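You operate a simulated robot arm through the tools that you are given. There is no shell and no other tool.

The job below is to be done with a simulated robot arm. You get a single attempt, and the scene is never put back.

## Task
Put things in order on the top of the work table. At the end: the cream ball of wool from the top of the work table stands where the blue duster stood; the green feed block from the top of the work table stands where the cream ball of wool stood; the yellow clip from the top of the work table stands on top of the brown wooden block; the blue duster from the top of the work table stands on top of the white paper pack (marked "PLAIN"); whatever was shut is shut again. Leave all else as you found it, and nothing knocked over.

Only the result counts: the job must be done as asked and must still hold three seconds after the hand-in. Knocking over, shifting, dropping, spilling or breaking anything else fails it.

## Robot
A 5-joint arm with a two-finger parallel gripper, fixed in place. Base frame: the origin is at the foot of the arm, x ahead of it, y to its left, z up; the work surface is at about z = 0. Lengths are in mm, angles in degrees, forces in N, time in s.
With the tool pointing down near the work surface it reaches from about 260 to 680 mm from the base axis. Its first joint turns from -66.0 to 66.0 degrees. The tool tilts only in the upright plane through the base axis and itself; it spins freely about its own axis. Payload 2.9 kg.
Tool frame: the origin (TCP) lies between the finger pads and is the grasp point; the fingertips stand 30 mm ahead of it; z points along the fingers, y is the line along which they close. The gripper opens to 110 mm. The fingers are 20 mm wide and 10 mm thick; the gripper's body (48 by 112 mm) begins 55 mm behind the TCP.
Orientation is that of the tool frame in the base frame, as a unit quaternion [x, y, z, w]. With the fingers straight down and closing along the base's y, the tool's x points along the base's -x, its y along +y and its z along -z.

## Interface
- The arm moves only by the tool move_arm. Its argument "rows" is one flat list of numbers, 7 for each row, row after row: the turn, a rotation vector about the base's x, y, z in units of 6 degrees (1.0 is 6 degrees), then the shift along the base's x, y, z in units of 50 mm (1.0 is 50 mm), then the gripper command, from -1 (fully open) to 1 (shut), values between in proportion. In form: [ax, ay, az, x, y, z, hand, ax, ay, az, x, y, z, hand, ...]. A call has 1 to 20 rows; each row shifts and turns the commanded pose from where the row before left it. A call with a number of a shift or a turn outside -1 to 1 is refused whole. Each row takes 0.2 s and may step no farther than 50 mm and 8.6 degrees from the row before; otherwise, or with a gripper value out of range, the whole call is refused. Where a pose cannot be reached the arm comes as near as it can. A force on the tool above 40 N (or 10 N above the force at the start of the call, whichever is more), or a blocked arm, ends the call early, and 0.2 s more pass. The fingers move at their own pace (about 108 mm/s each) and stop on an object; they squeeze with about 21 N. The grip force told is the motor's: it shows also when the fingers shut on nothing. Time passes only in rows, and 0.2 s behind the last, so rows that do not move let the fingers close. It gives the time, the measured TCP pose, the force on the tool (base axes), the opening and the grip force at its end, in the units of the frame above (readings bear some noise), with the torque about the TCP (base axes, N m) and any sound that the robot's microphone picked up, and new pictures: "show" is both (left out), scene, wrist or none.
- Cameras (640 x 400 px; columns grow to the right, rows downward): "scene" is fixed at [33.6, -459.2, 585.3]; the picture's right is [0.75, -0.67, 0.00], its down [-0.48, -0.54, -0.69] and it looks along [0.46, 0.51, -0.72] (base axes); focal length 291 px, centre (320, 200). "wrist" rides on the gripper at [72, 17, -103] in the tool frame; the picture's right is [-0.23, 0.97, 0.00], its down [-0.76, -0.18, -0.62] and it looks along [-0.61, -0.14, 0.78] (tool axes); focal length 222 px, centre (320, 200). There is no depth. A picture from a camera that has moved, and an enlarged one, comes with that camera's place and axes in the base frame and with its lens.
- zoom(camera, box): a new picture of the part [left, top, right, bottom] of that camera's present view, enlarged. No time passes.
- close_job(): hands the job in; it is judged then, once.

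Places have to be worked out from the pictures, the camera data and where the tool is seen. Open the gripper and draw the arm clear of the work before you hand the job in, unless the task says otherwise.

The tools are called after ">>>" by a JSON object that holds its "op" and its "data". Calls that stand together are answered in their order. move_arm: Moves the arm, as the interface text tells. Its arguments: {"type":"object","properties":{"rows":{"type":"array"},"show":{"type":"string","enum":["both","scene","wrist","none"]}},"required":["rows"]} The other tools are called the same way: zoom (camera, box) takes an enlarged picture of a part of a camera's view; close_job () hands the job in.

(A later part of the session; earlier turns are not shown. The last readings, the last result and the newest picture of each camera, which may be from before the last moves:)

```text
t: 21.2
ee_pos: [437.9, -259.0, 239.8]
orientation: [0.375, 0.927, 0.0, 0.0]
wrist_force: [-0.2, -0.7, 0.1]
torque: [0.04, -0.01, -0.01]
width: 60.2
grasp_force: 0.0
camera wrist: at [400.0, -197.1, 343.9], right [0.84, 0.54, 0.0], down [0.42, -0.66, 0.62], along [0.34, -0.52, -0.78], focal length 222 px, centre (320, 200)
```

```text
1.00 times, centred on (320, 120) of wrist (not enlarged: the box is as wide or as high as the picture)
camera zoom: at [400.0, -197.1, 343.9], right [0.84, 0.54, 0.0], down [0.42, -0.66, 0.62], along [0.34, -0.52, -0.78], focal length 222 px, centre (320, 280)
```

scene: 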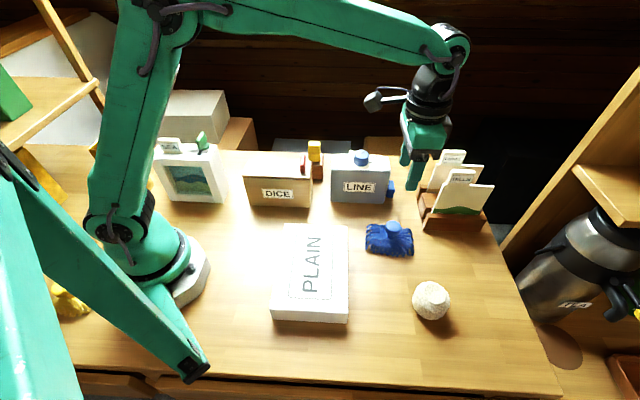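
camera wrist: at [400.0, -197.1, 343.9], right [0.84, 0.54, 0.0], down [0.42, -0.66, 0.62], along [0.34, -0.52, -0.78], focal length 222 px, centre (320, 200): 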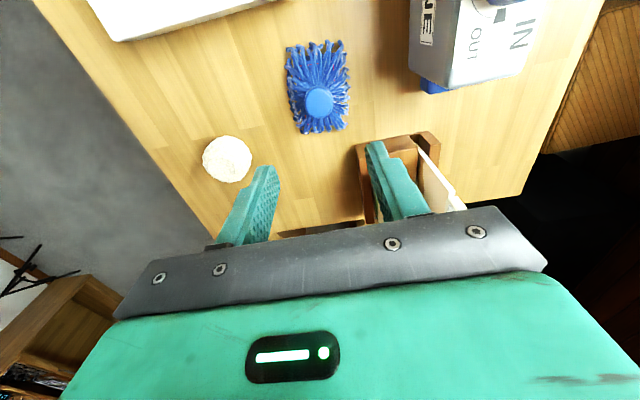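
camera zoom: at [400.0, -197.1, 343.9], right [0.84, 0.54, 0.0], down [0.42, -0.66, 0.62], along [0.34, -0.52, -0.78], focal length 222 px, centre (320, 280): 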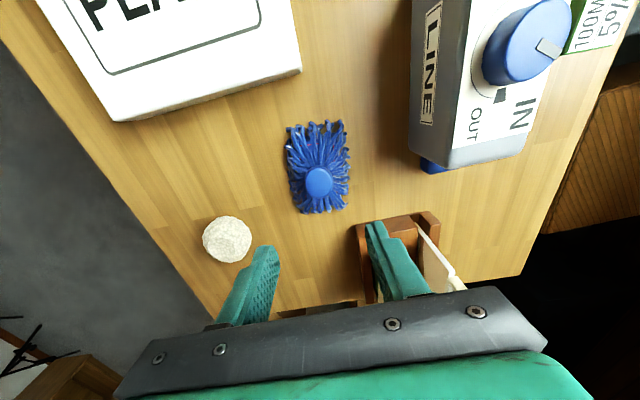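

The knob's top computes to z≈57 at (439,-260), about 35 mm across and roughly 13 mm thick. I descend to TCP z≈69 so the fingertips stop above the strands.

>>> {"op": "move_arm", "data": {"rows": [0, 0, 0, 0, -0.026, -0.8, -0.09, 0, 0, 0, 0, 0, -0.8, -0.09, 0, 0, 0, 0, 0, -0.8, -0.09, 0, 0, 0, 0, 0, -0.7, -0.09, 0, 0, 0, 0, 0, -0.32, -0.09, 0, 0, 0, 0, 0, 0, -0.09], "show": "both"}}

>>> {"op": "zoom", "data": {"camera": "wrist", "box": [220, 100, 420, 225]}}

>>> {"op": "zoom", "data": {"camera": "scene", "box": [350, 190, 446, 260]}}

```text
t: 22.6
ee_pos: [435.8, -259.7, 67.1]
orientation: [0.374, 0.927, 0.0, 0.0]
wrist_force: [0.0, 0.1, 0.1]
torque: [0.0, -0.02, 0.01]
width: 60.1
grasp_force: 0.1
camera wrist: at [397.2, -197.3, 170.0], right [0.84, 0.54, 0.0], down [0.42, -0.66, 0.62], along [0.34, -0.52, -0.78], focal length 222 px, centre (320, 200)
```

scene: 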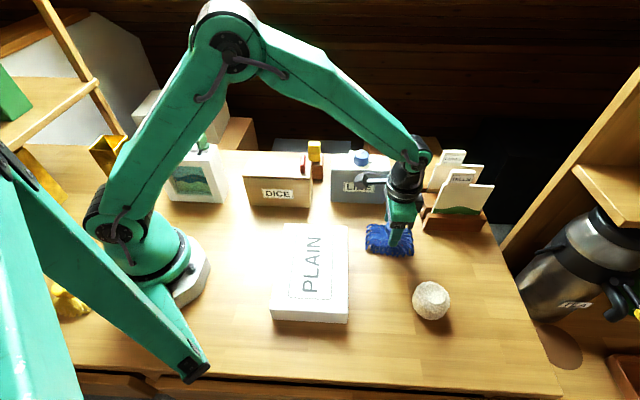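
wrist: 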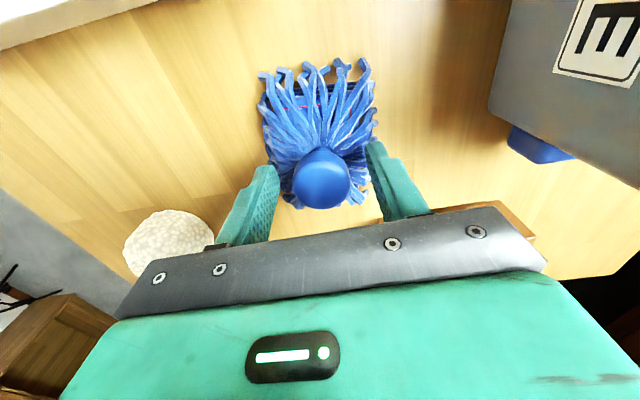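

```text
3.20 times, centred on (320, 162) of wrist
camera zoom: at [397.2, -197.3, 170.0], right [0.84, 0.54, 0.0], down [0.42, -0.66, 0.62], along [0.34, -0.52, -0.78], focal length 711 px, centre (320, 320)
```

zoom: 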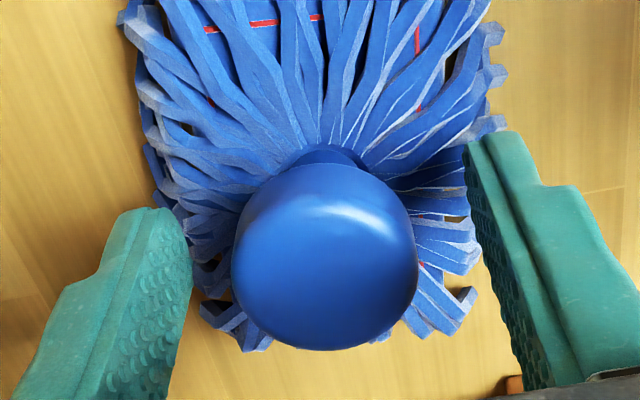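

```text
5.71 times, centred on (398, 225) of scene
camera zoom: at [33.6, -459.2, 585.3], right [0.75, -0.67, 0.0], down [-0.48, -0.54, -0.69], along [0.46, 0.51, -0.72], focal length 1664 px, centre (-126, 57)
```

zoom: 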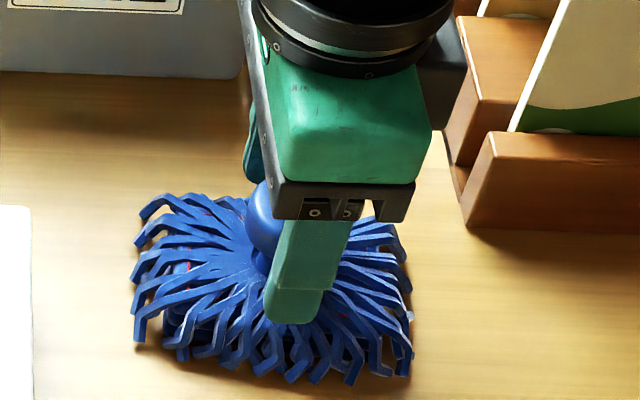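

The fingers straddle the knob; its centre is about 2 mm toward +x from the tool. I nudge over and close.

>>> {"op": "move_arm", "data": {"rows": [0, 0, 0, 0.035, -0.02, 0, -0.09, 0, 0, 0, 0, 0, 0, 1, 0, 0, 0, 0, 0, 0, 1, 0, 0, 0, 0, 0, 0, 1], "show": "wrist"}}

```text
t: 23.6
ee_pos: [438.2, -259.3, 66.8]
orientation: [0.375, 0.927, 0.001, 0.0]
wrist_force: [-2.5, -1.1, 4.9]
torque: [-0.04, -0.02, -0.04]
width: 34.8
grasp_force: 21.2
camera wrist: at [399.6, -197.8, 170.4], right [0.84, 0.54, 0.0], down [0.42, -0.66, 0.62], along [0.34, -0.52, -0.78], focal length 222 px, centre (320, 200)
```

wrist: 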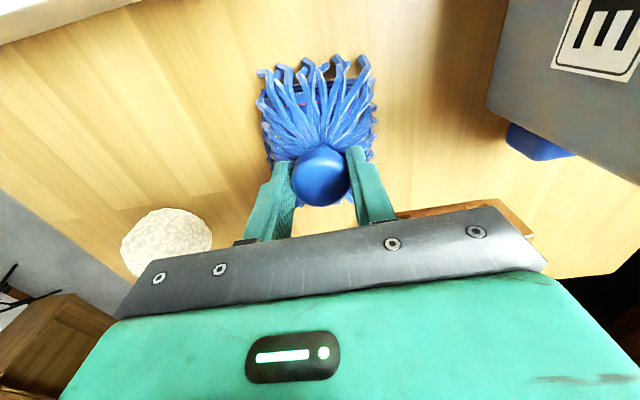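

The knob is held at 34.8 mm. I lift gently first to check that the duster comes up level.

>>> {"op": "move_arm", "data": {"rows": [0, 0, 0, 0, 0, 0.2, 1, 0, 0, 0, 0, 0, 0.4, 1, 0, 0, 0, 0, 0, 0.6, 1, 0, 0, 0, 0, 0, 0.7, 1, 0, 0, 0, 0, 0, 0.5, 1, 0, 0, 0, 0, 0, 0, 1], "show": "both"}}

>>> {"op": "zoom", "data": {"camera": "scene", "box": [350, 150, 478, 250]}}

```text
t: 25.0
ee_pos: [438.2, -258.7, 186.5]
orientation: [0.375, 0.927, 0.0, -0.001]
wrist_force: [1.1, 0.2, 0.1]
torque: [-0.01, -0.02, 0.01]
width: 34.6
grasp_force: 21.0
camera wrist: at [399.6, -196.9, 290.2], right [0.84, 0.54, 0.0], down [0.42, -0.66, 0.62], along [0.34, -0.52, -0.78], focal length 222 px, centre (320, 200)
```

scene: 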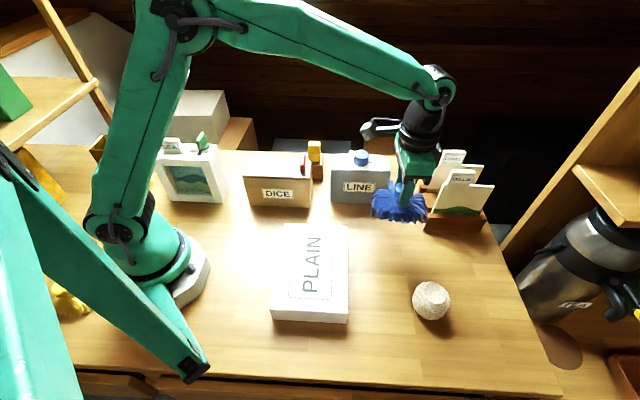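
wrist: 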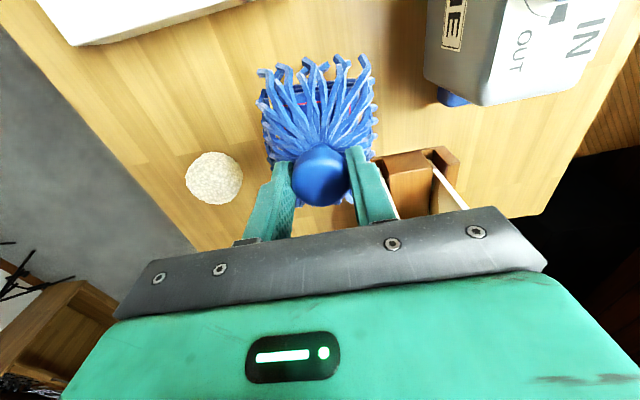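

```text
4.00 times, centred on (414, 200) of scene
camera zoom: at [33.6, -459.2, 585.3], right [0.75, -0.67, 0.0], down [-0.48, -0.54, -0.69], along [0.46, 0.51, -0.72], focal length 1165 px, centre (-56, 200)
```

zoom: 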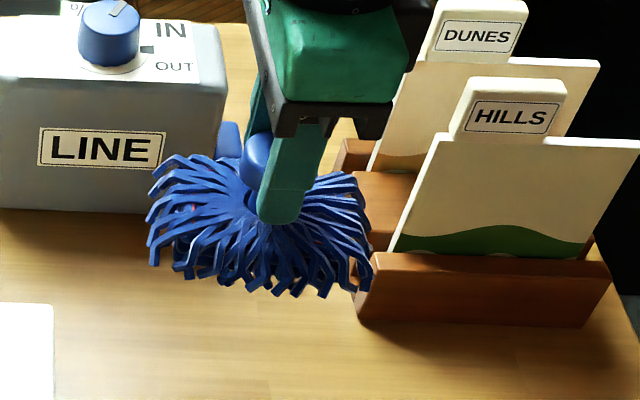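

The duster is lifted level at z≈187. I carry it to above the white pack's centre (241,-203), turning 7° to line up with the pack.

>>> {"op": "move_arm", "data": {"rows": [0, 0, 0.23, -0.792, 0.224, 0, 1, 0, 0, 0.23, -0.792, 0.224, 0, 1, 0, 0, 0.23, -0.792, 0.224, 0, 1, 0, 0, 0.23, -0.792, 0.224, 0, 1, 0, 0, 0.23, -0.792, 0.224, 0, 1, 0, 0, 0, 0, 0, 0, 1], "show": "both"}}

```text
t: 26.4
ee_pos: [240.2, -200.8, 188.5]
orientation: [0.318, 0.948, 0.0, 0.001]
wrist_force: [0.4, -0.2, -1.2]
torque: [-0.03, 0.0, 0.02]
width: 34.5
grasp_force: 21.0
camera wrist: at [195.1, -144.2, 291.9], right [0.77, 0.64, 0.0], down [0.5, -0.6, 0.62], along [0.4, -0.48, -0.78], focal length 222 px, centre (320, 200)
```

scene: 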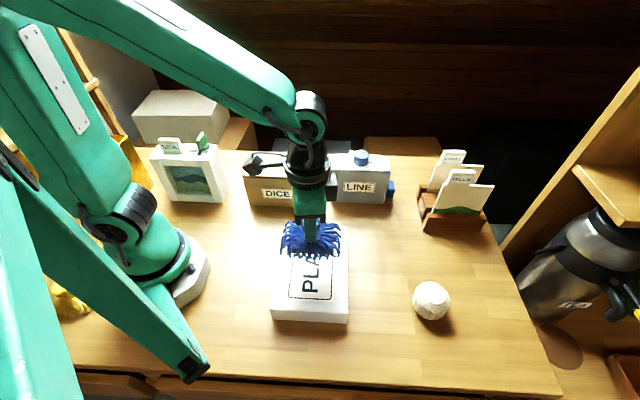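
wrist: 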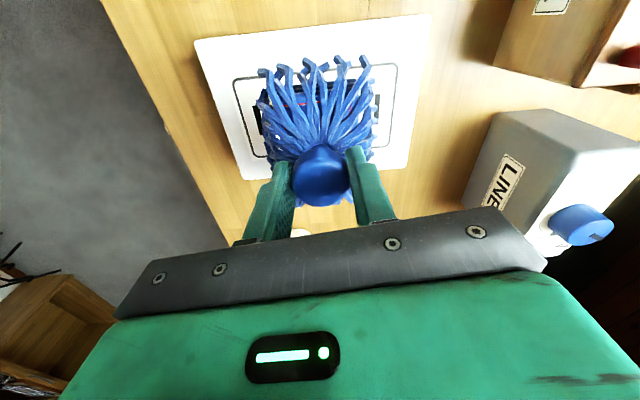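

The duster is over the middle of the pack, which the wrist view confirms at (242,-204). I lower to about z=121, just above contact.

>>> {"op": "move_arm", "data": {"rows": [0, 0, 0, 0, -0.04, -0.5, 1, 0, 0, 0, 0, 0, -0.5, 1, 0, 0, 0, 0, 0, -0.34, 1, 0, 0, 0, 0, 0, 0, 1], "show": "both"}}

>>> {"op": "zoom", "data": {"camera": "scene", "box": [260, 190, 380, 330]}}

```text
t: 27.4
ee_pos: [242.4, -206.3, 121.8]
orientation: [0.319, 0.948, 0.0, 0.0]
wrist_force: [-0.1, 0.7, -0.2]
torque: [0.02, -0.01, -0.02]
width: 34.6
grasp_force: 21.1
camera wrist: at [196.2, -148.8, 225.2], right [0.77, 0.64, 0.0], down [0.5, -0.6, 0.62], along [0.4, -0.48, -0.78], focal length 222 px, centre (320, 200)
```

scene: 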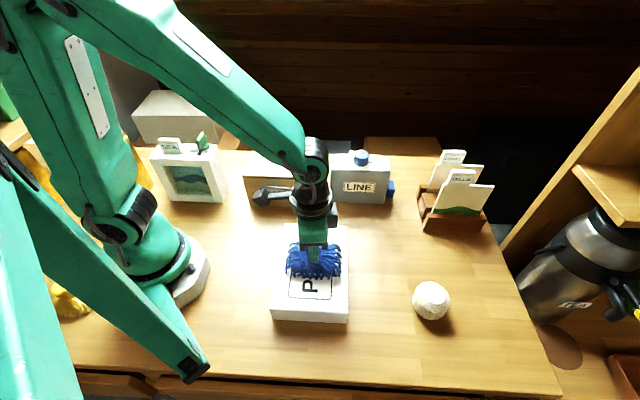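
wrist: 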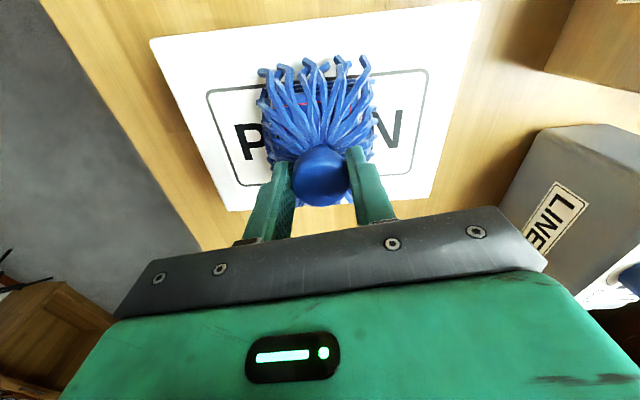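

```text
2.86 times, centred on (320, 260) of scene
camera zoom: at [33.6, -459.2, 585.3], right [0.75, -0.67, 0.0], down [-0.48, -0.54, -0.69], along [0.46, 0.51, -0.72], focal length 832 px, centre (320, 29)
```

zoom: 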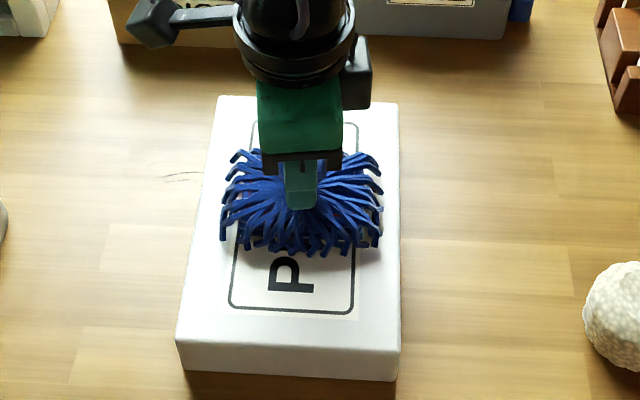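

Duster is centred above the pack at z≈122. I lower in 1 mm steps with the force checked.

>>> {"op": "move_arm", "data": {"rows": [0, 0, 0, 0, 0, -0.03, 1, 0, 0, 0, 0, 0, -0.02, 1, 0, 0, 0, 0, 0, -0.02, 1, 0, 0, 0, 0, 0, -0.02, 1, 0, 0, 0, 0, 0, 0, 1], "show": "none"}}

```text
t: 28.7
ee_pos: [241.0, -206.5, 117.4]
orientation: [0.318, 0.948, -0.001, 0.002]
wrist_force: [-1.5, 2.4, 6.8]
torque: [0.08, -0.04, -0.02]
width: 34.5
grasp_force: 20.7
stopped in row 5: the force on the tool passed its limit at 41 N (the readings are from after the stop); the commanded pose is now the measured one
```

It touched the pack at z≈117 and the residual force is now 6.8 N. I ease up a fraction and open the fingers.

>>> {"op": "move_arm", "data": {"rows": [0, 0, 0, 0, 0, 0.01, 1, 0, 0, 0, 0, 0, 0, 0, 0, 0, 0, 0, 0, 0, -0.09, 0, 0, 0, 0, 0, 0, -0.09], "show": "both"}}

```text
t: 29.7
ee_pos: [241.5, -205.8, 117.1]
orientation: [0.318, 0.948, 0.0, 0.002]
wrist_force: [-0.1, 1.2, 0.1]
torque: [0.04, -0.02, 0.03]
width: 60.0
grasp_force: 0.0
camera wrist: at [195.5, -149.3, 220.5], right [0.77, 0.64, 0.0], down [0.5, -0.6, 0.63], along [0.4, -0.48, -0.78], focal length 222 px, centre (320, 200)
```

scene: 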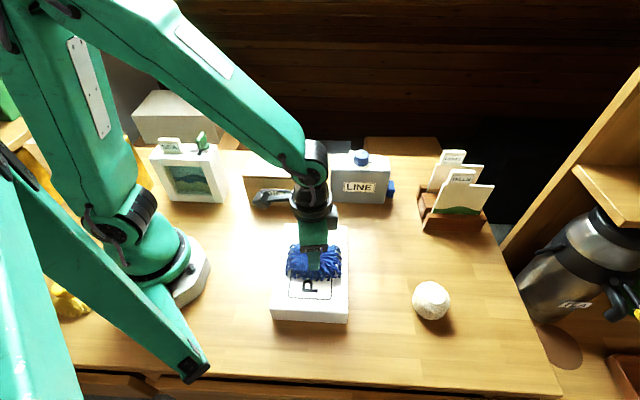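
wrist: 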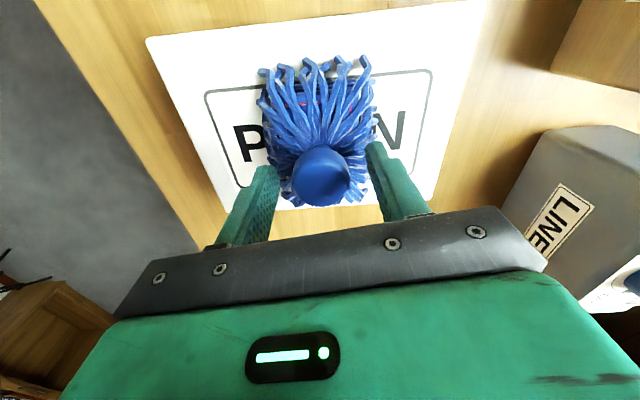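

The duster is released. I lift clear and check it stands on the pack.

>>> {"op": "move_arm", "data": {"rows": [0, 0, 0, 0, 0, 0.3, -0.09, 0, 0, 0, 0, 0, 0.7, -0.09, 0, 0, 0, 0, 0, 0.8, -0.09, 0, 0, 0, 0, 0, 0.5, -0.3, 0, 0, 0, 0, 0, 0, -0.3], "show": "both"}}

>>> {"op": "zoom", "data": {"camera": "scene", "box": [260, 190, 380, 330]}}

```text
t: 30.9
ee_pos: [240.5, -206.1, 231.7]
orientation: [0.316, 0.949, 0.0, 0.002]
wrist_force: [-0.4, -0.6, 0.5]
torque: [0.02, -0.03, 0.0]
width: 71.4
grasp_force: 0.0
camera wrist: at [194.7, -149.1, 334.2], right [0.77, 0.64, 0.0], down [0.5, -0.6, 0.63], along [0.4, -0.48, -0.78], focal length 222 px, centre (320, 200)
```

scene: 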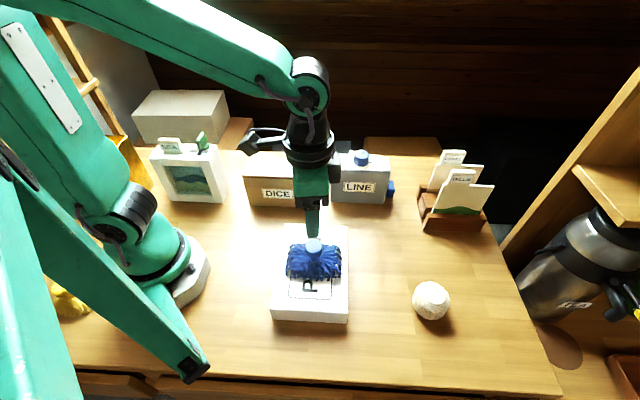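
wrist: 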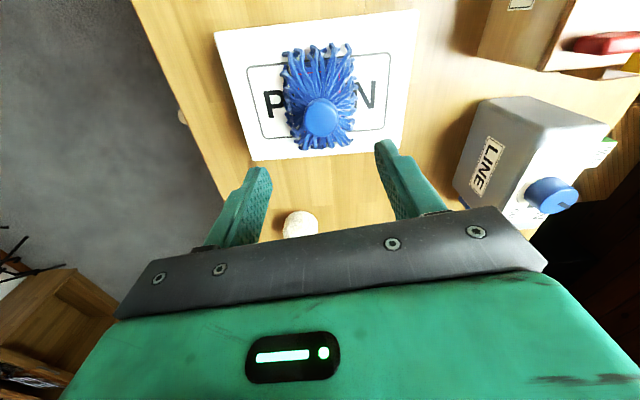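

```text
2.86 times, centred on (320, 260) of scene
camera zoom: at [33.6, -459.2, 585.3], right [0.75, -0.67, 0.0], down [-0.48, -0.54, -0.69], along [0.46, 0.51, -0.72], focal length 832 px, centre (320, 29)
```

zoom: 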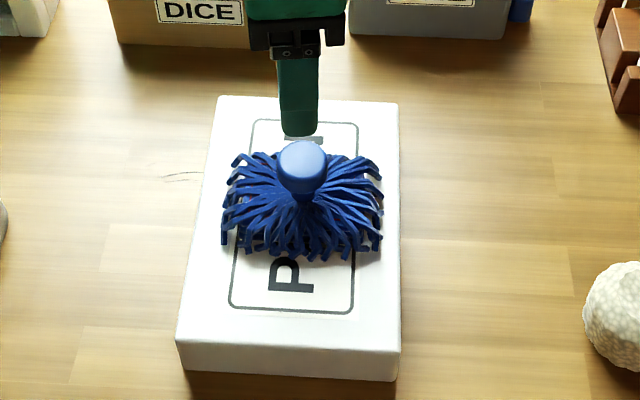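

The duster stands in the middle of the pack. Next I move at z≈231 over to the ball at (366,-417) with the gripper fully open.

>>> {"op": "move_arm", "data": {"rows": [0, 0, 0, 0.415, -0.702, 0, -0.5, 0, 0, 0, 0.415, -0.702, 0, -0.8, 0, 0, 0, 0.415, -0.702, 0, -1, 0, 0, 0, 0.415, -0.702, 0, -1, 0, 0, 0, 0.415, -0.702, 0, -1, 0, 0, 0, 0.415, -0.702, 0, -1, 0, 0, 0, 0, 0, 0, -1], "show": "both"}}

>>> {"op": "zoom", "data": {"camera": "wrist", "box": [230, 60, 390, 180]}}

```text
t: 32.5
ee_pos: [369.6, -415.5, 232.1]
orientation: [0.317, 0.948, -0.001, 0.001]
wrist_force: [-0.2, 0.4, -0.5]
torque: [0.02, 0.01, 0.02]
width: 109.7
grasp_force: 0.0
camera wrist: at [323.1, -358.1, 335.1], right [0.77, 0.64, 0.0], down [0.5, -0.6, 0.63], along [0.4, -0.48, -0.78], focal length 222 px, centre (320, 200)
```

scene: 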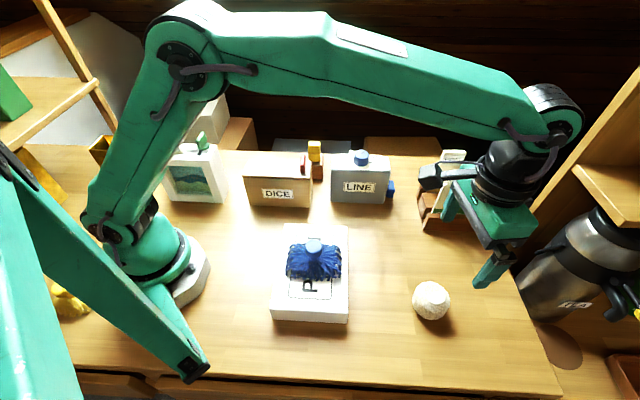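
wrist: 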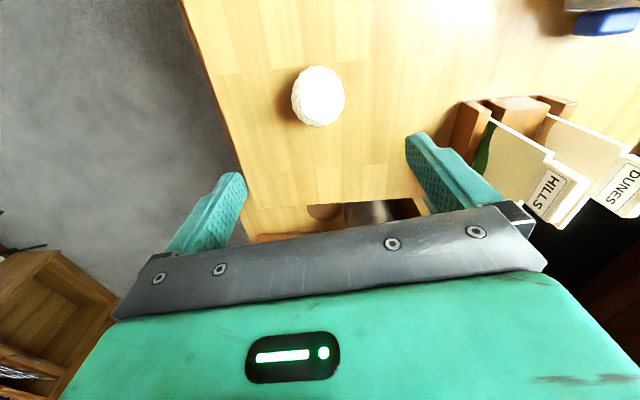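

```text
3.33 times, centred on (310, 120) of wrist
camera zoom: at [323.1, -358.1, 335.1], right [0.77, 0.64, 0.0], down [0.5, -0.6, 0.63], along [0.4, -0.48, -0.78], focal length 740 px, centre (353, 467)
```

zoom: 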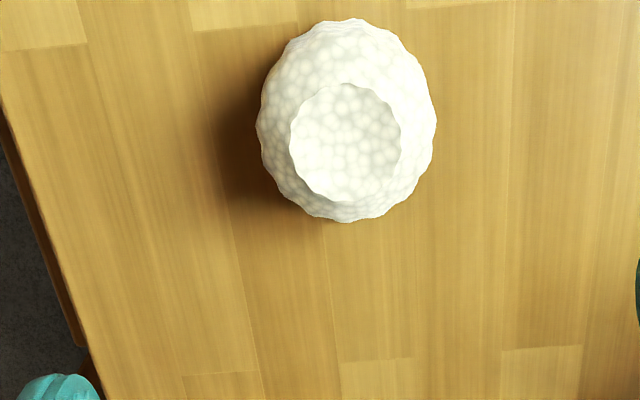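

The ball's centre is (367,-416); I correct by about 2.5 mm and descend to z≈37 around it.

>>> {"op": "move_arm", "data": {"rows": [0, 0, 0, -0.05, -0.018, -0.8, -1, 0, 0, 0, 0, 0, -0.9, -1, 0, 0, 0, 0, 0, -0.9, -1, 0, 0, 0, 0, 0, -0.8, -1, 0, 0, 0, 0, 0, -0.5, -1, 0, 0, 0, 0, 0, 0, -1], "show": "both"}}

>>> {"op": "zoom", "data": {"camera": "wrist", "box": [180, 80, 460, 255]}}

```text
t: 33.9
ee_pos: [367.7, -417.9, 36.3]
orientation: [0.318, 0.948, 0.0, 0.001]
wrist_force: [0.8, -0.3, -0.3]
torque: [-0.03, -0.02, -0.01]
width: 110.0
grasp_force: 0.2
camera wrist: at [320.6, -361.9, 139.6], right [0.77, 0.64, 0.0], down [0.5, -0.6, 0.63], along [0.4, -0.48, -0.78], focal length 222 px, centre (320, 200)
```

scene: 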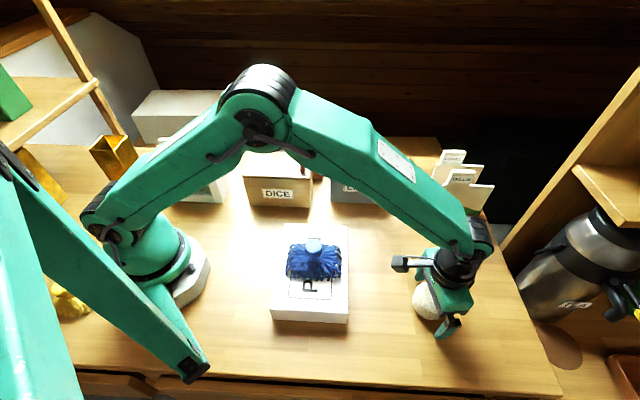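
wrist: 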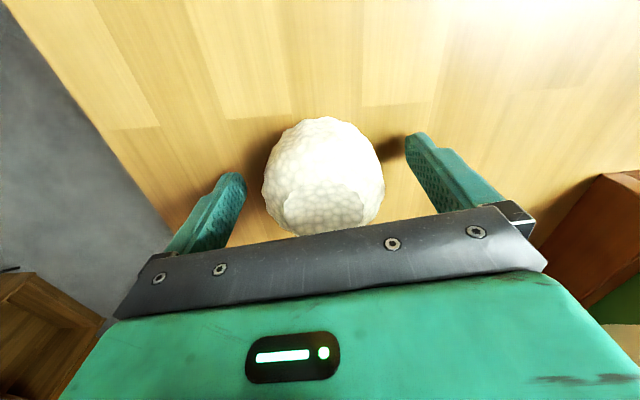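

```text
2.29 times, centred on (320, 168) of wrist
camera zoom: at [320.6, -361.9, 139.6], right [0.77, 0.64, 0.0], down [0.5, -0.6, 0.63], along [0.4, -0.48, -0.78], focal length 508 px, centre (320, 274)
```

zoom: 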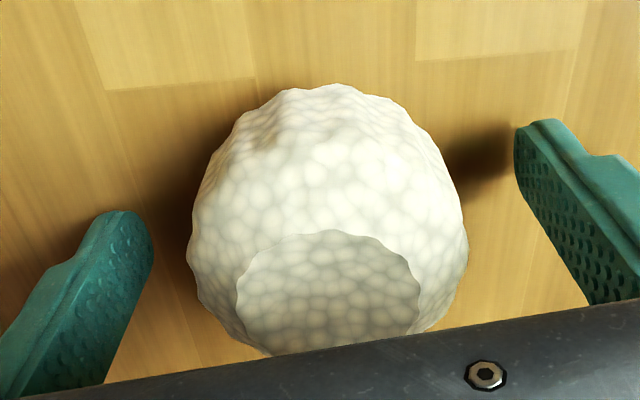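

The ball looks 3–4 mm toward the camera side of the tool axis, so I nudge by (-1.5,+3) and close on it.

>>> {"op": "move_arm", "data": {"rows": [0, 0, 0, -0.03, 0.06, 0, -1, 0, 0, 0, 0, 0, 0, -0.5, 0, 0, 0, 0, 0, 0, 0.5, 0, 0, 0, 0, 0, 0, 1, 0, 0, 0, 0, 0, 0, 1], "show": "wrist"}}

```text
t: 35.1
ee_pos: [365.1, -414.7, 35.0]
orientation: [0.319, 0.948, -0.001, 0.001]
wrist_force: [-0.2, 0.7, -0.2]
torque: [0.01, 0.0, 0.02]
width: 63.5
grasp_force: 20.7
camera wrist: at [318.6, -358.8, 139.3], right [0.77, 0.64, 0.0], down [0.5, -0.6, 0.63], along [0.4, -0.48, -0.78], focal length 222 px, centre (320, 200)
```

wrist: 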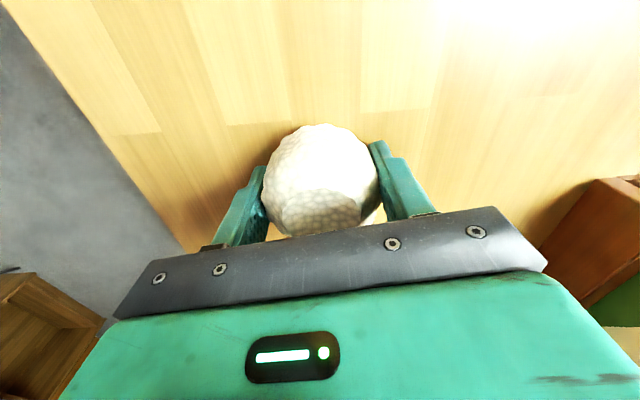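

The ball is held at 63.5 mm. I lift it to z≈160 and check.

>>> {"op": "move_arm", "data": {"rows": [0, 0, 0, 0, 0, 0.2, 1, 0, 0, 0, 0, 0, 0.6, 1, 0, 0, 0, 0, 0, 0.8, 1, 0, 0, 0, 0, 0, 0.9, 1, 0, 0, 0, 0, 0, 0, 1], "show": "both"}}

```text
t: 36.3
ee_pos: [363.5, -415.0, 158.5]
orientation: [0.318, 0.948, -0.001, 0.001]
wrist_force: [0.4, -0.3, -1.8]
torque: [-0.01, 0.01, 0.0]
width: 63.4
grasp_force: 20.7
camera wrist: at [316.6, -357.5, 263.1], right [0.77, 0.64, 0.0], down [0.5, -0.6, 0.63], along [0.4, -0.48, -0.78], focal length 222 px, centre (320, 200)
```

scene: 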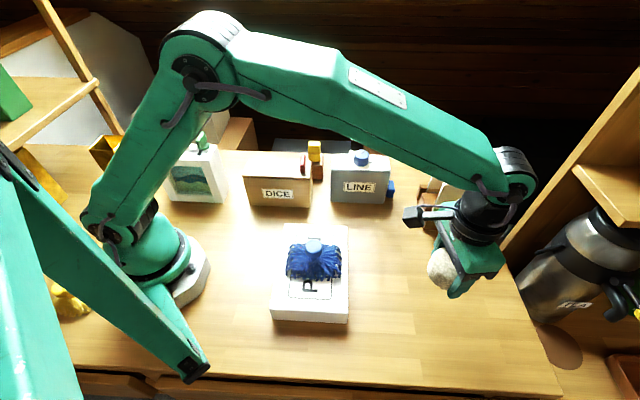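
wrist: 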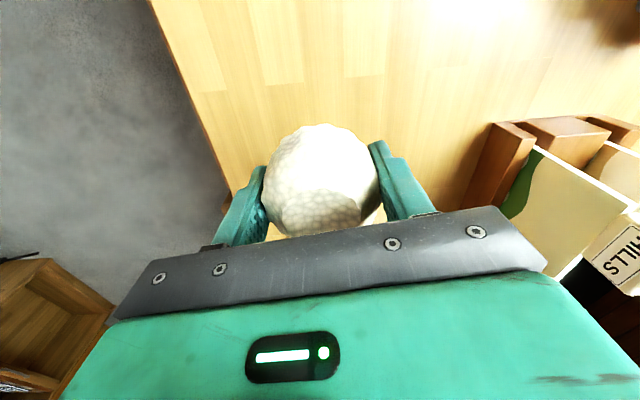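

Ball held; I carry it at z≈160 to the duster's old place near (438,-260).

>>> {"op": "move_arm", "data": {"rows": [0, 0, 0, 0.377, 0.768, 0, 1, 0, 0, 0, 0.377, 0.768, 0, 1, 0, 0, 0, 0.377, 0.768, 0, 1, 0, 0, 0, 0.377, 0.768, 0, 1, 0, 0, 0, 0, 0, 0, 1], "show": "none"}}

>>> {"op": "zoom", "data": {"camera": "wrist", "box": [0, 0, 640, 400]}}

```text
t: 37.5
ee_pos: [439.3, -258.1, 161.5]
orientation: [0.318, 0.948, 0.0, 0.002]
wrist_force: [-0.4, -0.9, -0.6]
torque: [-0.01, 0.04, -0.02]
width: 63.2
grasp_force: 21.4
```

```text
1.00 times, centred on (320, 200) of wrist (not enlarged: the box is as wide or as high as the picture)
camera zoom: at [393.0, -201.4, 265.6], right [0.77, 0.64, 0.0], down [0.5, -0.6, 0.63], along [0.4, -0.48, -0.78], focal length 222 px, centre (320, 200)
```

zoom: 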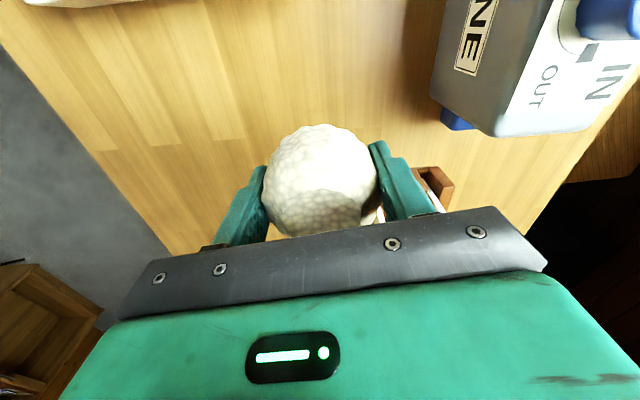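

I lower the ball to z≈42 with a small y correction, then will touch down slowly.

>>> {"op": "move_arm", "data": {"rows": [0, 0, 0, 0, -0.04, -0.6, 1, 0, 0, 0, 0, 0, -0.7, 1, 0, 0, 0, 0, 0, -0.7, 1, 0, 0, 0, 0, 0, -0.38, 1, 0, 0, 0, 0, 0, 0, 1], "show": "both"}}

```text
t: 38.7
ee_pos: [438.2, -261.4, 41.5]
orientation: [0.319, 0.948, 0.0, 0.001]
wrist_force: [0.1, 0.0, -0.4]
torque: [-0.01, -0.02, -0.02]
width: 63.5
grasp_force: 20.6
camera wrist: at [392.9, -204.4, 145.3], right [0.77, 0.64, 0.0], down [0.5, -0.6, 0.63], along [0.4, -0.48, -0.78], focal length 222 px, centre (320, 200)
```

scene: 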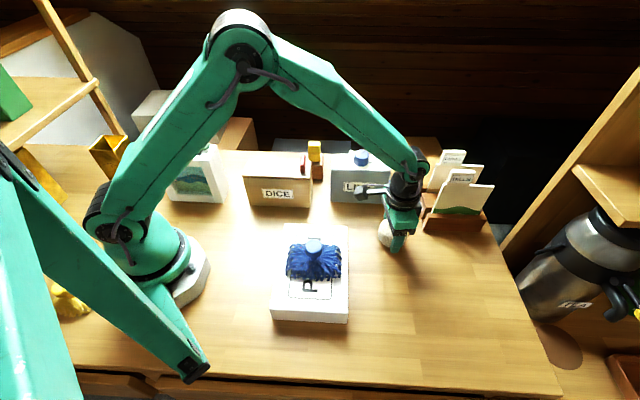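
wrist: 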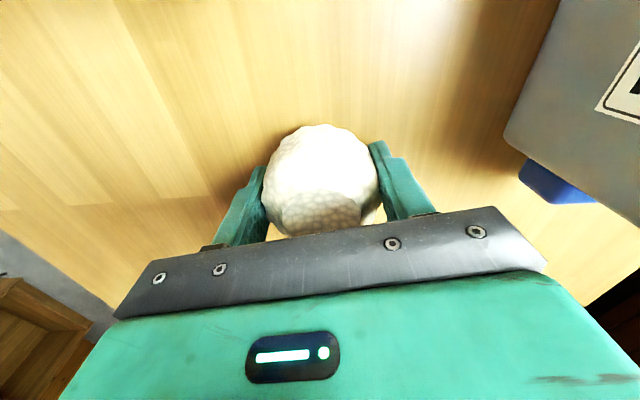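

Position is (439,-261) with the ball about 6 mm above the table. I lower in small steps.

>>> {"op": "move_arm", "data": {"rows": [0, 0, 0, 0, 0, -0.03, 1, 0, 0, 0, 0, 0, -0.02, 1, 0, 0, 0, 0, 0, -0.02, 1, 0, 0, 0, 0, 0, -0.02, 1, 0, 0, 0, 0, 0, 0, 1], "show": "none"}}

```text
t: 39.9
ee_pos: [439.1, -262.5, 38.0]
orientation: [0.317, 0.948, 0.0, 0.002]
wrist_force: [1.0, 0.2, 0.0]
torque: [0.03, -0.04, -0.02]
width: 63.3
grasp_force: 20.8
```

>>> {"op": "move_arm", "data": {"rows": [0, 0, 0, 0, 0, -0.016, 1, 0, 0, 0, 0, 0, -0.016, 1, 0, 0, 0, 0, 0, 0, 1], "show": "none"}}

```text
t: 40.7
ee_pos: [437.2, -262.3, 36.3]
orientation: [0.318, 0.948, -0.001, 0.002]
wrist_force: [-1.1, -0.2, 0.1]
torque: [0.0, 0.0, 0.03]
width: 63.2
grasp_force: 21.1
```

No contact yet at z≈36; I go on in sub-millimetre steps until the table is felt.

>>> {"op": "move_arm", "data": {"rows": [0, 0, 0, 0, 0, -0.012, 1, 0, 0, 0, 0, 0, -0.012, 1, 0, 0, 0, 0, 0, 0, 1], "show": "wrist"}}

```text
t: 41.5
ee_pos: [438.2, -262.7, 36.1]
orientation: [0.317, 0.949, -0.001, 0.002]
wrist_force: [-2.7, 3.7, 6.8]
torque: [0.06, 0.09, -0.01]
width: 63.1
grasp_force: 20.7
camera wrist: at [392.6, -206.0, 139.2], right [0.77, 0.64, 0.0], down [0.5, -0.6, 0.63], along [0.4, -0.48, -0.78], focal length 222 px, centre (320, 200)
```

wrist: 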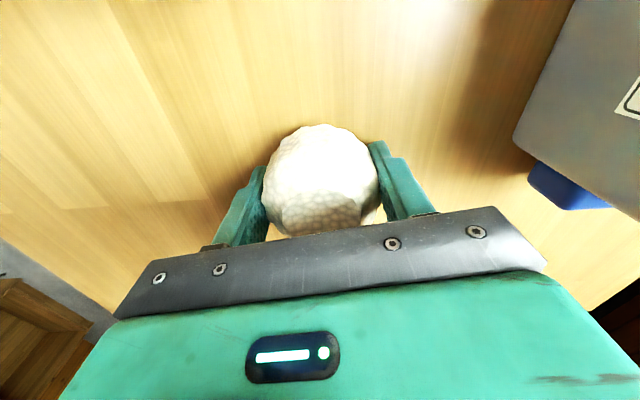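

Contact at 6.8 N; the ball is down at about (438,-262). I open the fingers to release.

>>> {"op": "move_arm", "data": {"rows": [0, 0, 0, 0, 0, 0.006, 0.5, 0, 0, 0, 0, 0, 0, -0.3, 0, 0, 0, 0, 0, 0, -0.7, 0, 0, 0, 0, 0, 0, -0.7], "show": "wrist"}}

```text
t: 42.5
ee_pos: [439.0, -262.3, 35.2]
orientation: [0.318, 0.948, 0.0, 0.002]
wrist_force: [-0.3, 0.1, 0.6]
torque: [-0.02, -0.01, 0.01]
width: 93.3
grasp_force: 0.0
camera wrist: at [392.6, -206.2, 138.7], right [0.77, 0.64, 0.0], down [0.5, -0.6, 0.63], along [0.4, -0.48, -0.78], focal length 222 px, centre (320, 200)
```

wrist: 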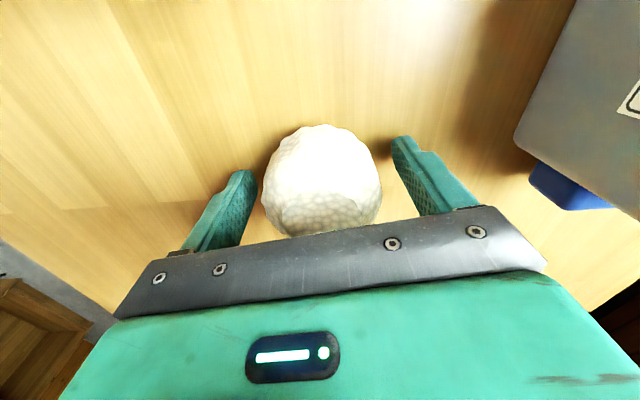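

The ball stands free. I lift straight up to about z=235 and look at the scene.

>>> {"op": "move_arm", "data": {"rows": [0, 0, 0, 0, 0, 0.4, -0.7, 0, 0, 0, 0, 0, 0.9, -0.7, 0, 0, 0, 0, 0, 0.9, -0.7, 0, 0, 0, 0, 0, 0.9, -0.7, 0, 0, 0, 0, 0, 0.9, -0.7, 0, 0, 0, 0, 0, 0, -0.7], "show": "both"}}

>>> {"op": "zoom", "data": {"camera": "scene", "box": [340, 190, 468, 290]}}

>>> {"op": "zoom", "data": {"camera": "wrist", "box": [230, 40, 390, 160]}}

```text
t: 43.9
ee_pos: [439.2, -262.6, 239.3]
orientation: [0.317, 0.948, -0.001, 0.002]
wrist_force: [-0.6, 0.3, -0.3]
torque: [0.0, 0.0, 0.02]
width: 93.7
grasp_force: 0.0
camera wrist: at [393.8, -206.6, 342.4], right [0.77, 0.64, 0.0], down [0.5, -0.6, 0.63], along [0.4, -0.48, -0.78], focal length 222 px, centre (320, 200)
```

scene: 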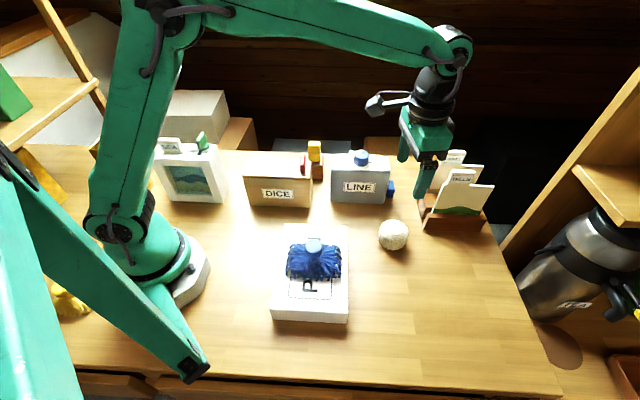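
wrist: 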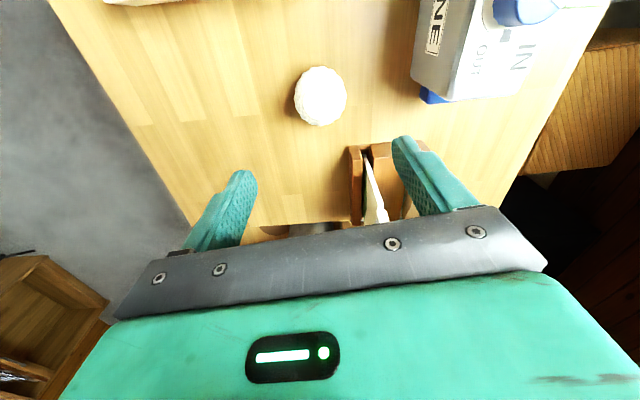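

```text
4.00 times, centred on (404, 240) of scene
camera zoom: at [33.6, -459.2, 585.3], right [0.75, -0.67, 0.0], down [-0.48, -0.54, -0.69], along [0.46, 0.51, -0.72], focal length 1165 px, centre (-16, 40)
```

zoom: 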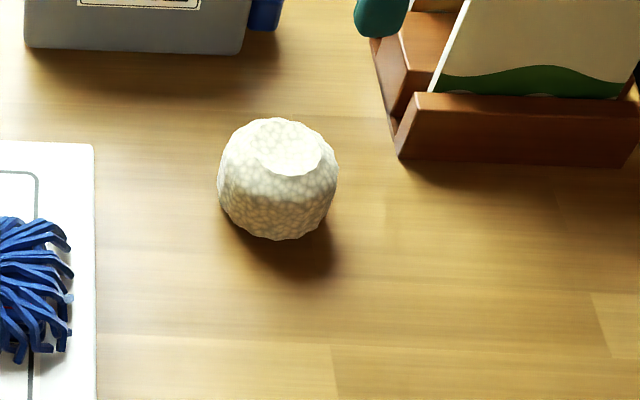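

```text
3.33 times, centred on (310, 100) of wrist
camera zoom: at [393.8, -206.6, 342.4], right [0.77, 0.64, 0.0], down [0.5, -0.6, 0.63], along [0.4, -0.48, -0.78], focal length 740 px, centre (353, 533)
```

zoom: 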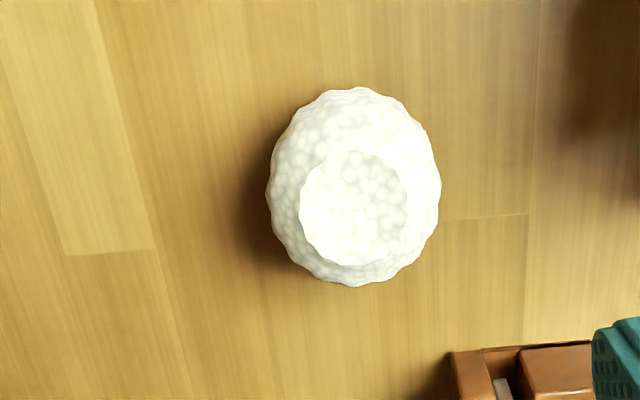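

The ball stands in place and looks steady. Now the green block: I fly at z≈239 over to (568,-22), turning the tool about -101° so the fingers close parallel to the LINE box's long side.

>>> {"op": "move_arm", "data": {"rows": [0, 0, -0.994, 0.1506, 0.2824, 0, -0.3, 0, 0, -0.994, 0.1506, 0.2824, 0, -0.09, 0, 0, -0.994, 0.1506, 0.2824, 0, -0.09, 0, 0, -0.994, 0.1506, 0.2824, 0, -0.09, 0, 0, -0.994, 0.1506, 0.2824, 0, -0.09, 0, 0, -0.994, 0.1506, 0.2824, 0, -0.09, 0, 0, -0.994, 0.1506, 0.2824, 0, -0.09, 0, 0, -0.994, 0.1506, 0.2824, 0, -0.09, 0, 0, -0.994, 0.1506, 0.2824, 0, -0.09, 0, 0, -0.994, 0.1506, 0.2824, 0, -0.09, 0, 0, -0.994, 0.1506, 0.2824, 0, -0.09, 0, 0, -0.994, 0.1506, 0.2824, 0, -0.09, 0, 0, -0.994, 0.1506, 0.2824, 0, -0.09, 0, 0, -0.994, 0.1506, 0.2824, 0, -0.09, 0, 0, -0.994, 0.1506, 0.2824, 0, -0.09, 0, 0, -0.994, 0.1506, 0.2824, 0, -0.09, 0, 0, -0.994, 0.1506, 0.2824, 0, -0.09, 0, 0, 0, 0, 0, 0, -0.09], "show": "both"}}

>>> {"op": "zoom", "data": {"camera": "wrist", "box": [220, 40, 420, 180]}}

```text
t: 47.7
ee_pos: [567.6, -24.0, 235.1]
orientation: [0.935, 0.355, -0.001, 0.0]
wrist_force: [-0.9, 0.5, -0.2]
torque: [0.0, 0.02, 0.0]
width: 59.9
grasp_force: 0.0
camera wrist: at [634.2, 11.9, 338.6], right [0.48, -0.88, 0.0], down [-0.69, -0.37, 0.63], along [-0.55, -0.3, -0.78], focal length 222 px, centre (320, 200)
```

scene: 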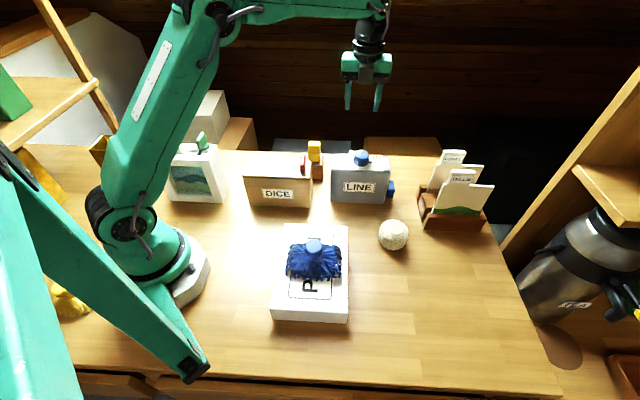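
wrist: 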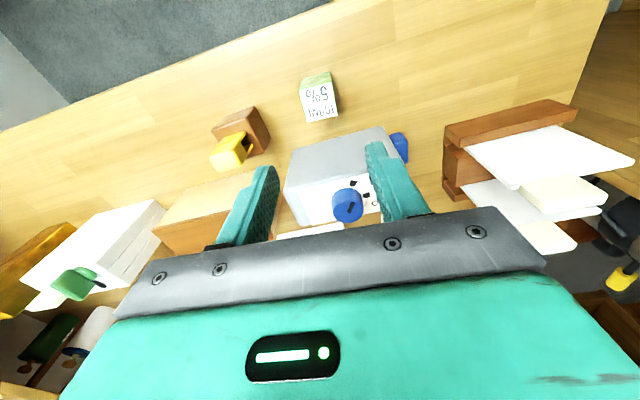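

```text
2.86 times, centred on (320, 110) of wrist
camera zoom: at [634.2, 11.9, 338.6], right [0.48, -0.88, 0.0], down [-0.69, -0.37, 0.63], along [-0.55, -0.3, -0.78], focal length 635 px, centre (320, 457)
```

zoom: 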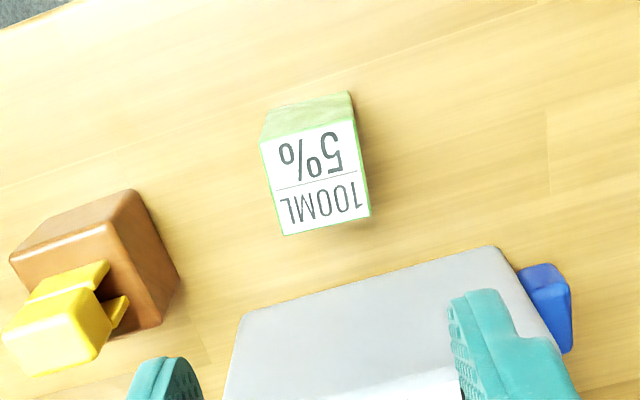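

The green block's top centre computes to (568.4,-22.3), matching the tool axis within 1 mm, with fingers parallel to its faces. I descend to z≈44 around it.

>>> {"op": "move_arm", "data": {"rows": [0, 0, 0, 0, 0, -0.7, -0.09, 0, 0, 0, 0, 0, -0.8, -0.09, 0, 0, 0, 0, 0, -0.8, -0.09, 0, 0, 0, 0, 0, -0.8, -0.09, 0, 0, 0, 0, 0, -0.7, -0.09, 0, 0, 0, 0, 0, 0, -0.09], "show": "both"}}

>>> {"op": "zoom", "data": {"camera": "wrist", "box": [220, 100, 420, 225]}}

```text
t: 49.1
ee_pos: [566.9, -24.4, 45.2]
orientation: [0.935, 0.355, -0.002, 0.0]
wrist_force: [-0.1, 0.3, 0.0]
torque: [0.0, 0.0, 0.0]
width: 59.9
grasp_force: 0.1
camera wrist: at [635.0, 11.2, 148.5], right [0.48, -0.88, 0.0], down [-0.69, -0.37, 0.63], along [-0.55, -0.3, -0.78], focal length 222 px, centre (320, 200)
```

scene: 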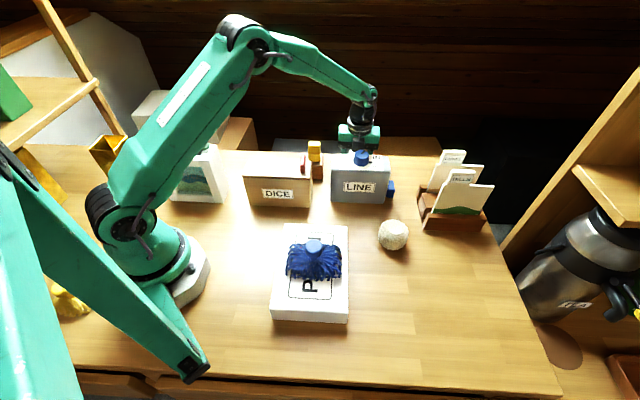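
wrist: 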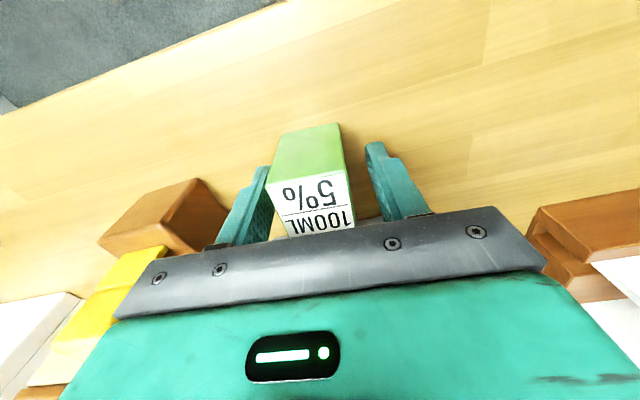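

```text
3.20 times, centred on (320, 162) of wrist
camera zoom: at [635.0, 11.2, 148.5], right [0.48, -0.88, 0.0], down [-0.69, -0.37, 0.63], along [-0.55, -0.3, -0.78], focal length 711 px, centre (320, 320)
```

zoom: 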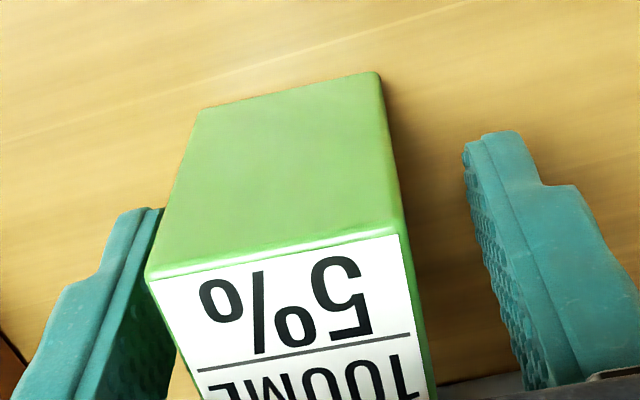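

The block sits between the fingers, about 2 mm toward one finger. I nudge to centre it and close.

>>> {"op": "move_arm", "data": {"rows": [0, 0, 0, -0.028, 0.032, 0, -0.09, 0, 0, 0, 0, 0, 0, 0.3, 0, 0, 0, 0, 0, 0, 1, 0, 0, 0, 0, 0, 0, 1], "show": "wrist"}}

```text
t: 50.1
ee_pos: [564.9, -22.3, 45.3]
orientation: [0.935, 0.355, -0.001, -0.001]
wrist_force: [-0.2, -0.5, 0.2]
torque: [-0.03, -0.03, 0.02]
width: 39.6
grasp_force: 21.3
camera wrist: at [632.9, 12.7, 149.2], right [0.48, -0.88, 0.0], down [-0.69, -0.37, 0.62], along [-0.55, -0.3, -0.78], focal length 222 px, centre (320, 200)
```

wrist: 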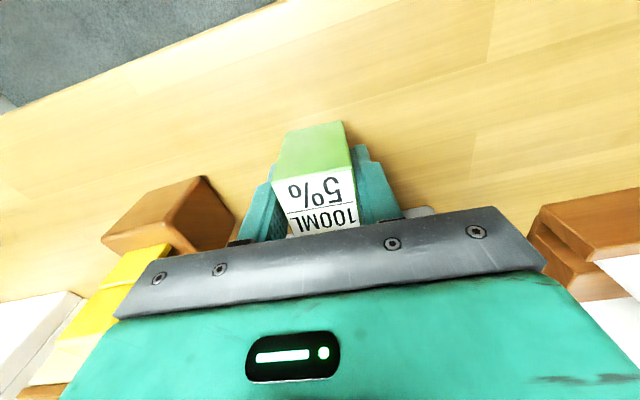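

Green block held at 39.6 mm. I lift it straight up to about z=200.

>>> {"op": "move_arm", "data": {"rows": [0, 0, 0, 0, 0, 0.2, 1, 0, 0, 0, 0, 0, 0.6, 1, 0, 0, 0, 0, 0, 0.8, 1, 0, 0, 0, 0, 0, 0.8, 1, 0, 0, 0, 0, 0, 0.8, 1, 0, 0, 0, 0, 0, 0, 1], "show": "both"}}

```text
t: 51.5
ee_pos: [566.8, -20.3, 204.7]
orientation: [0.935, 0.355, -0.001, 0.0]
wrist_force: [-0.4, -0.3, -0.7]
torque: [0.02, 0.0, 0.01]
width: 39.8
grasp_force: 20.8
camera wrist: at [634.9, 14.3, 308.9], right [0.48, -0.88, 0.0], down [-0.69, -0.37, 0.63], along [-0.55, -0.3, -0.78], focal length 222 px, centre (320, 200)
```

scene: 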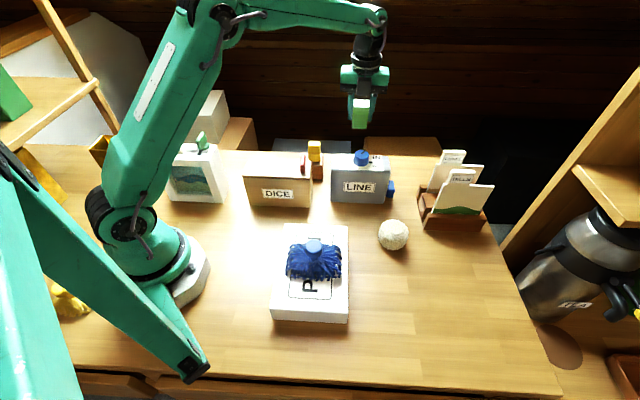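
wrist: 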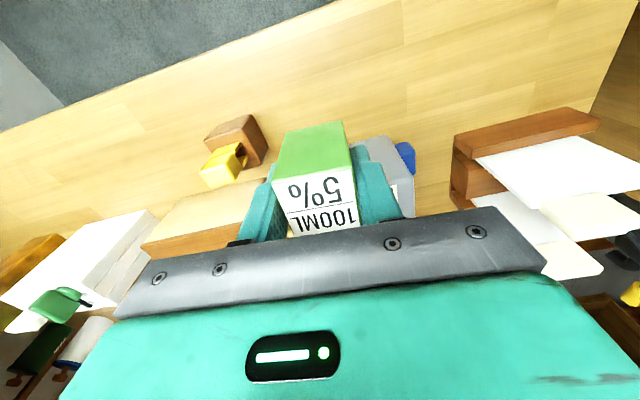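

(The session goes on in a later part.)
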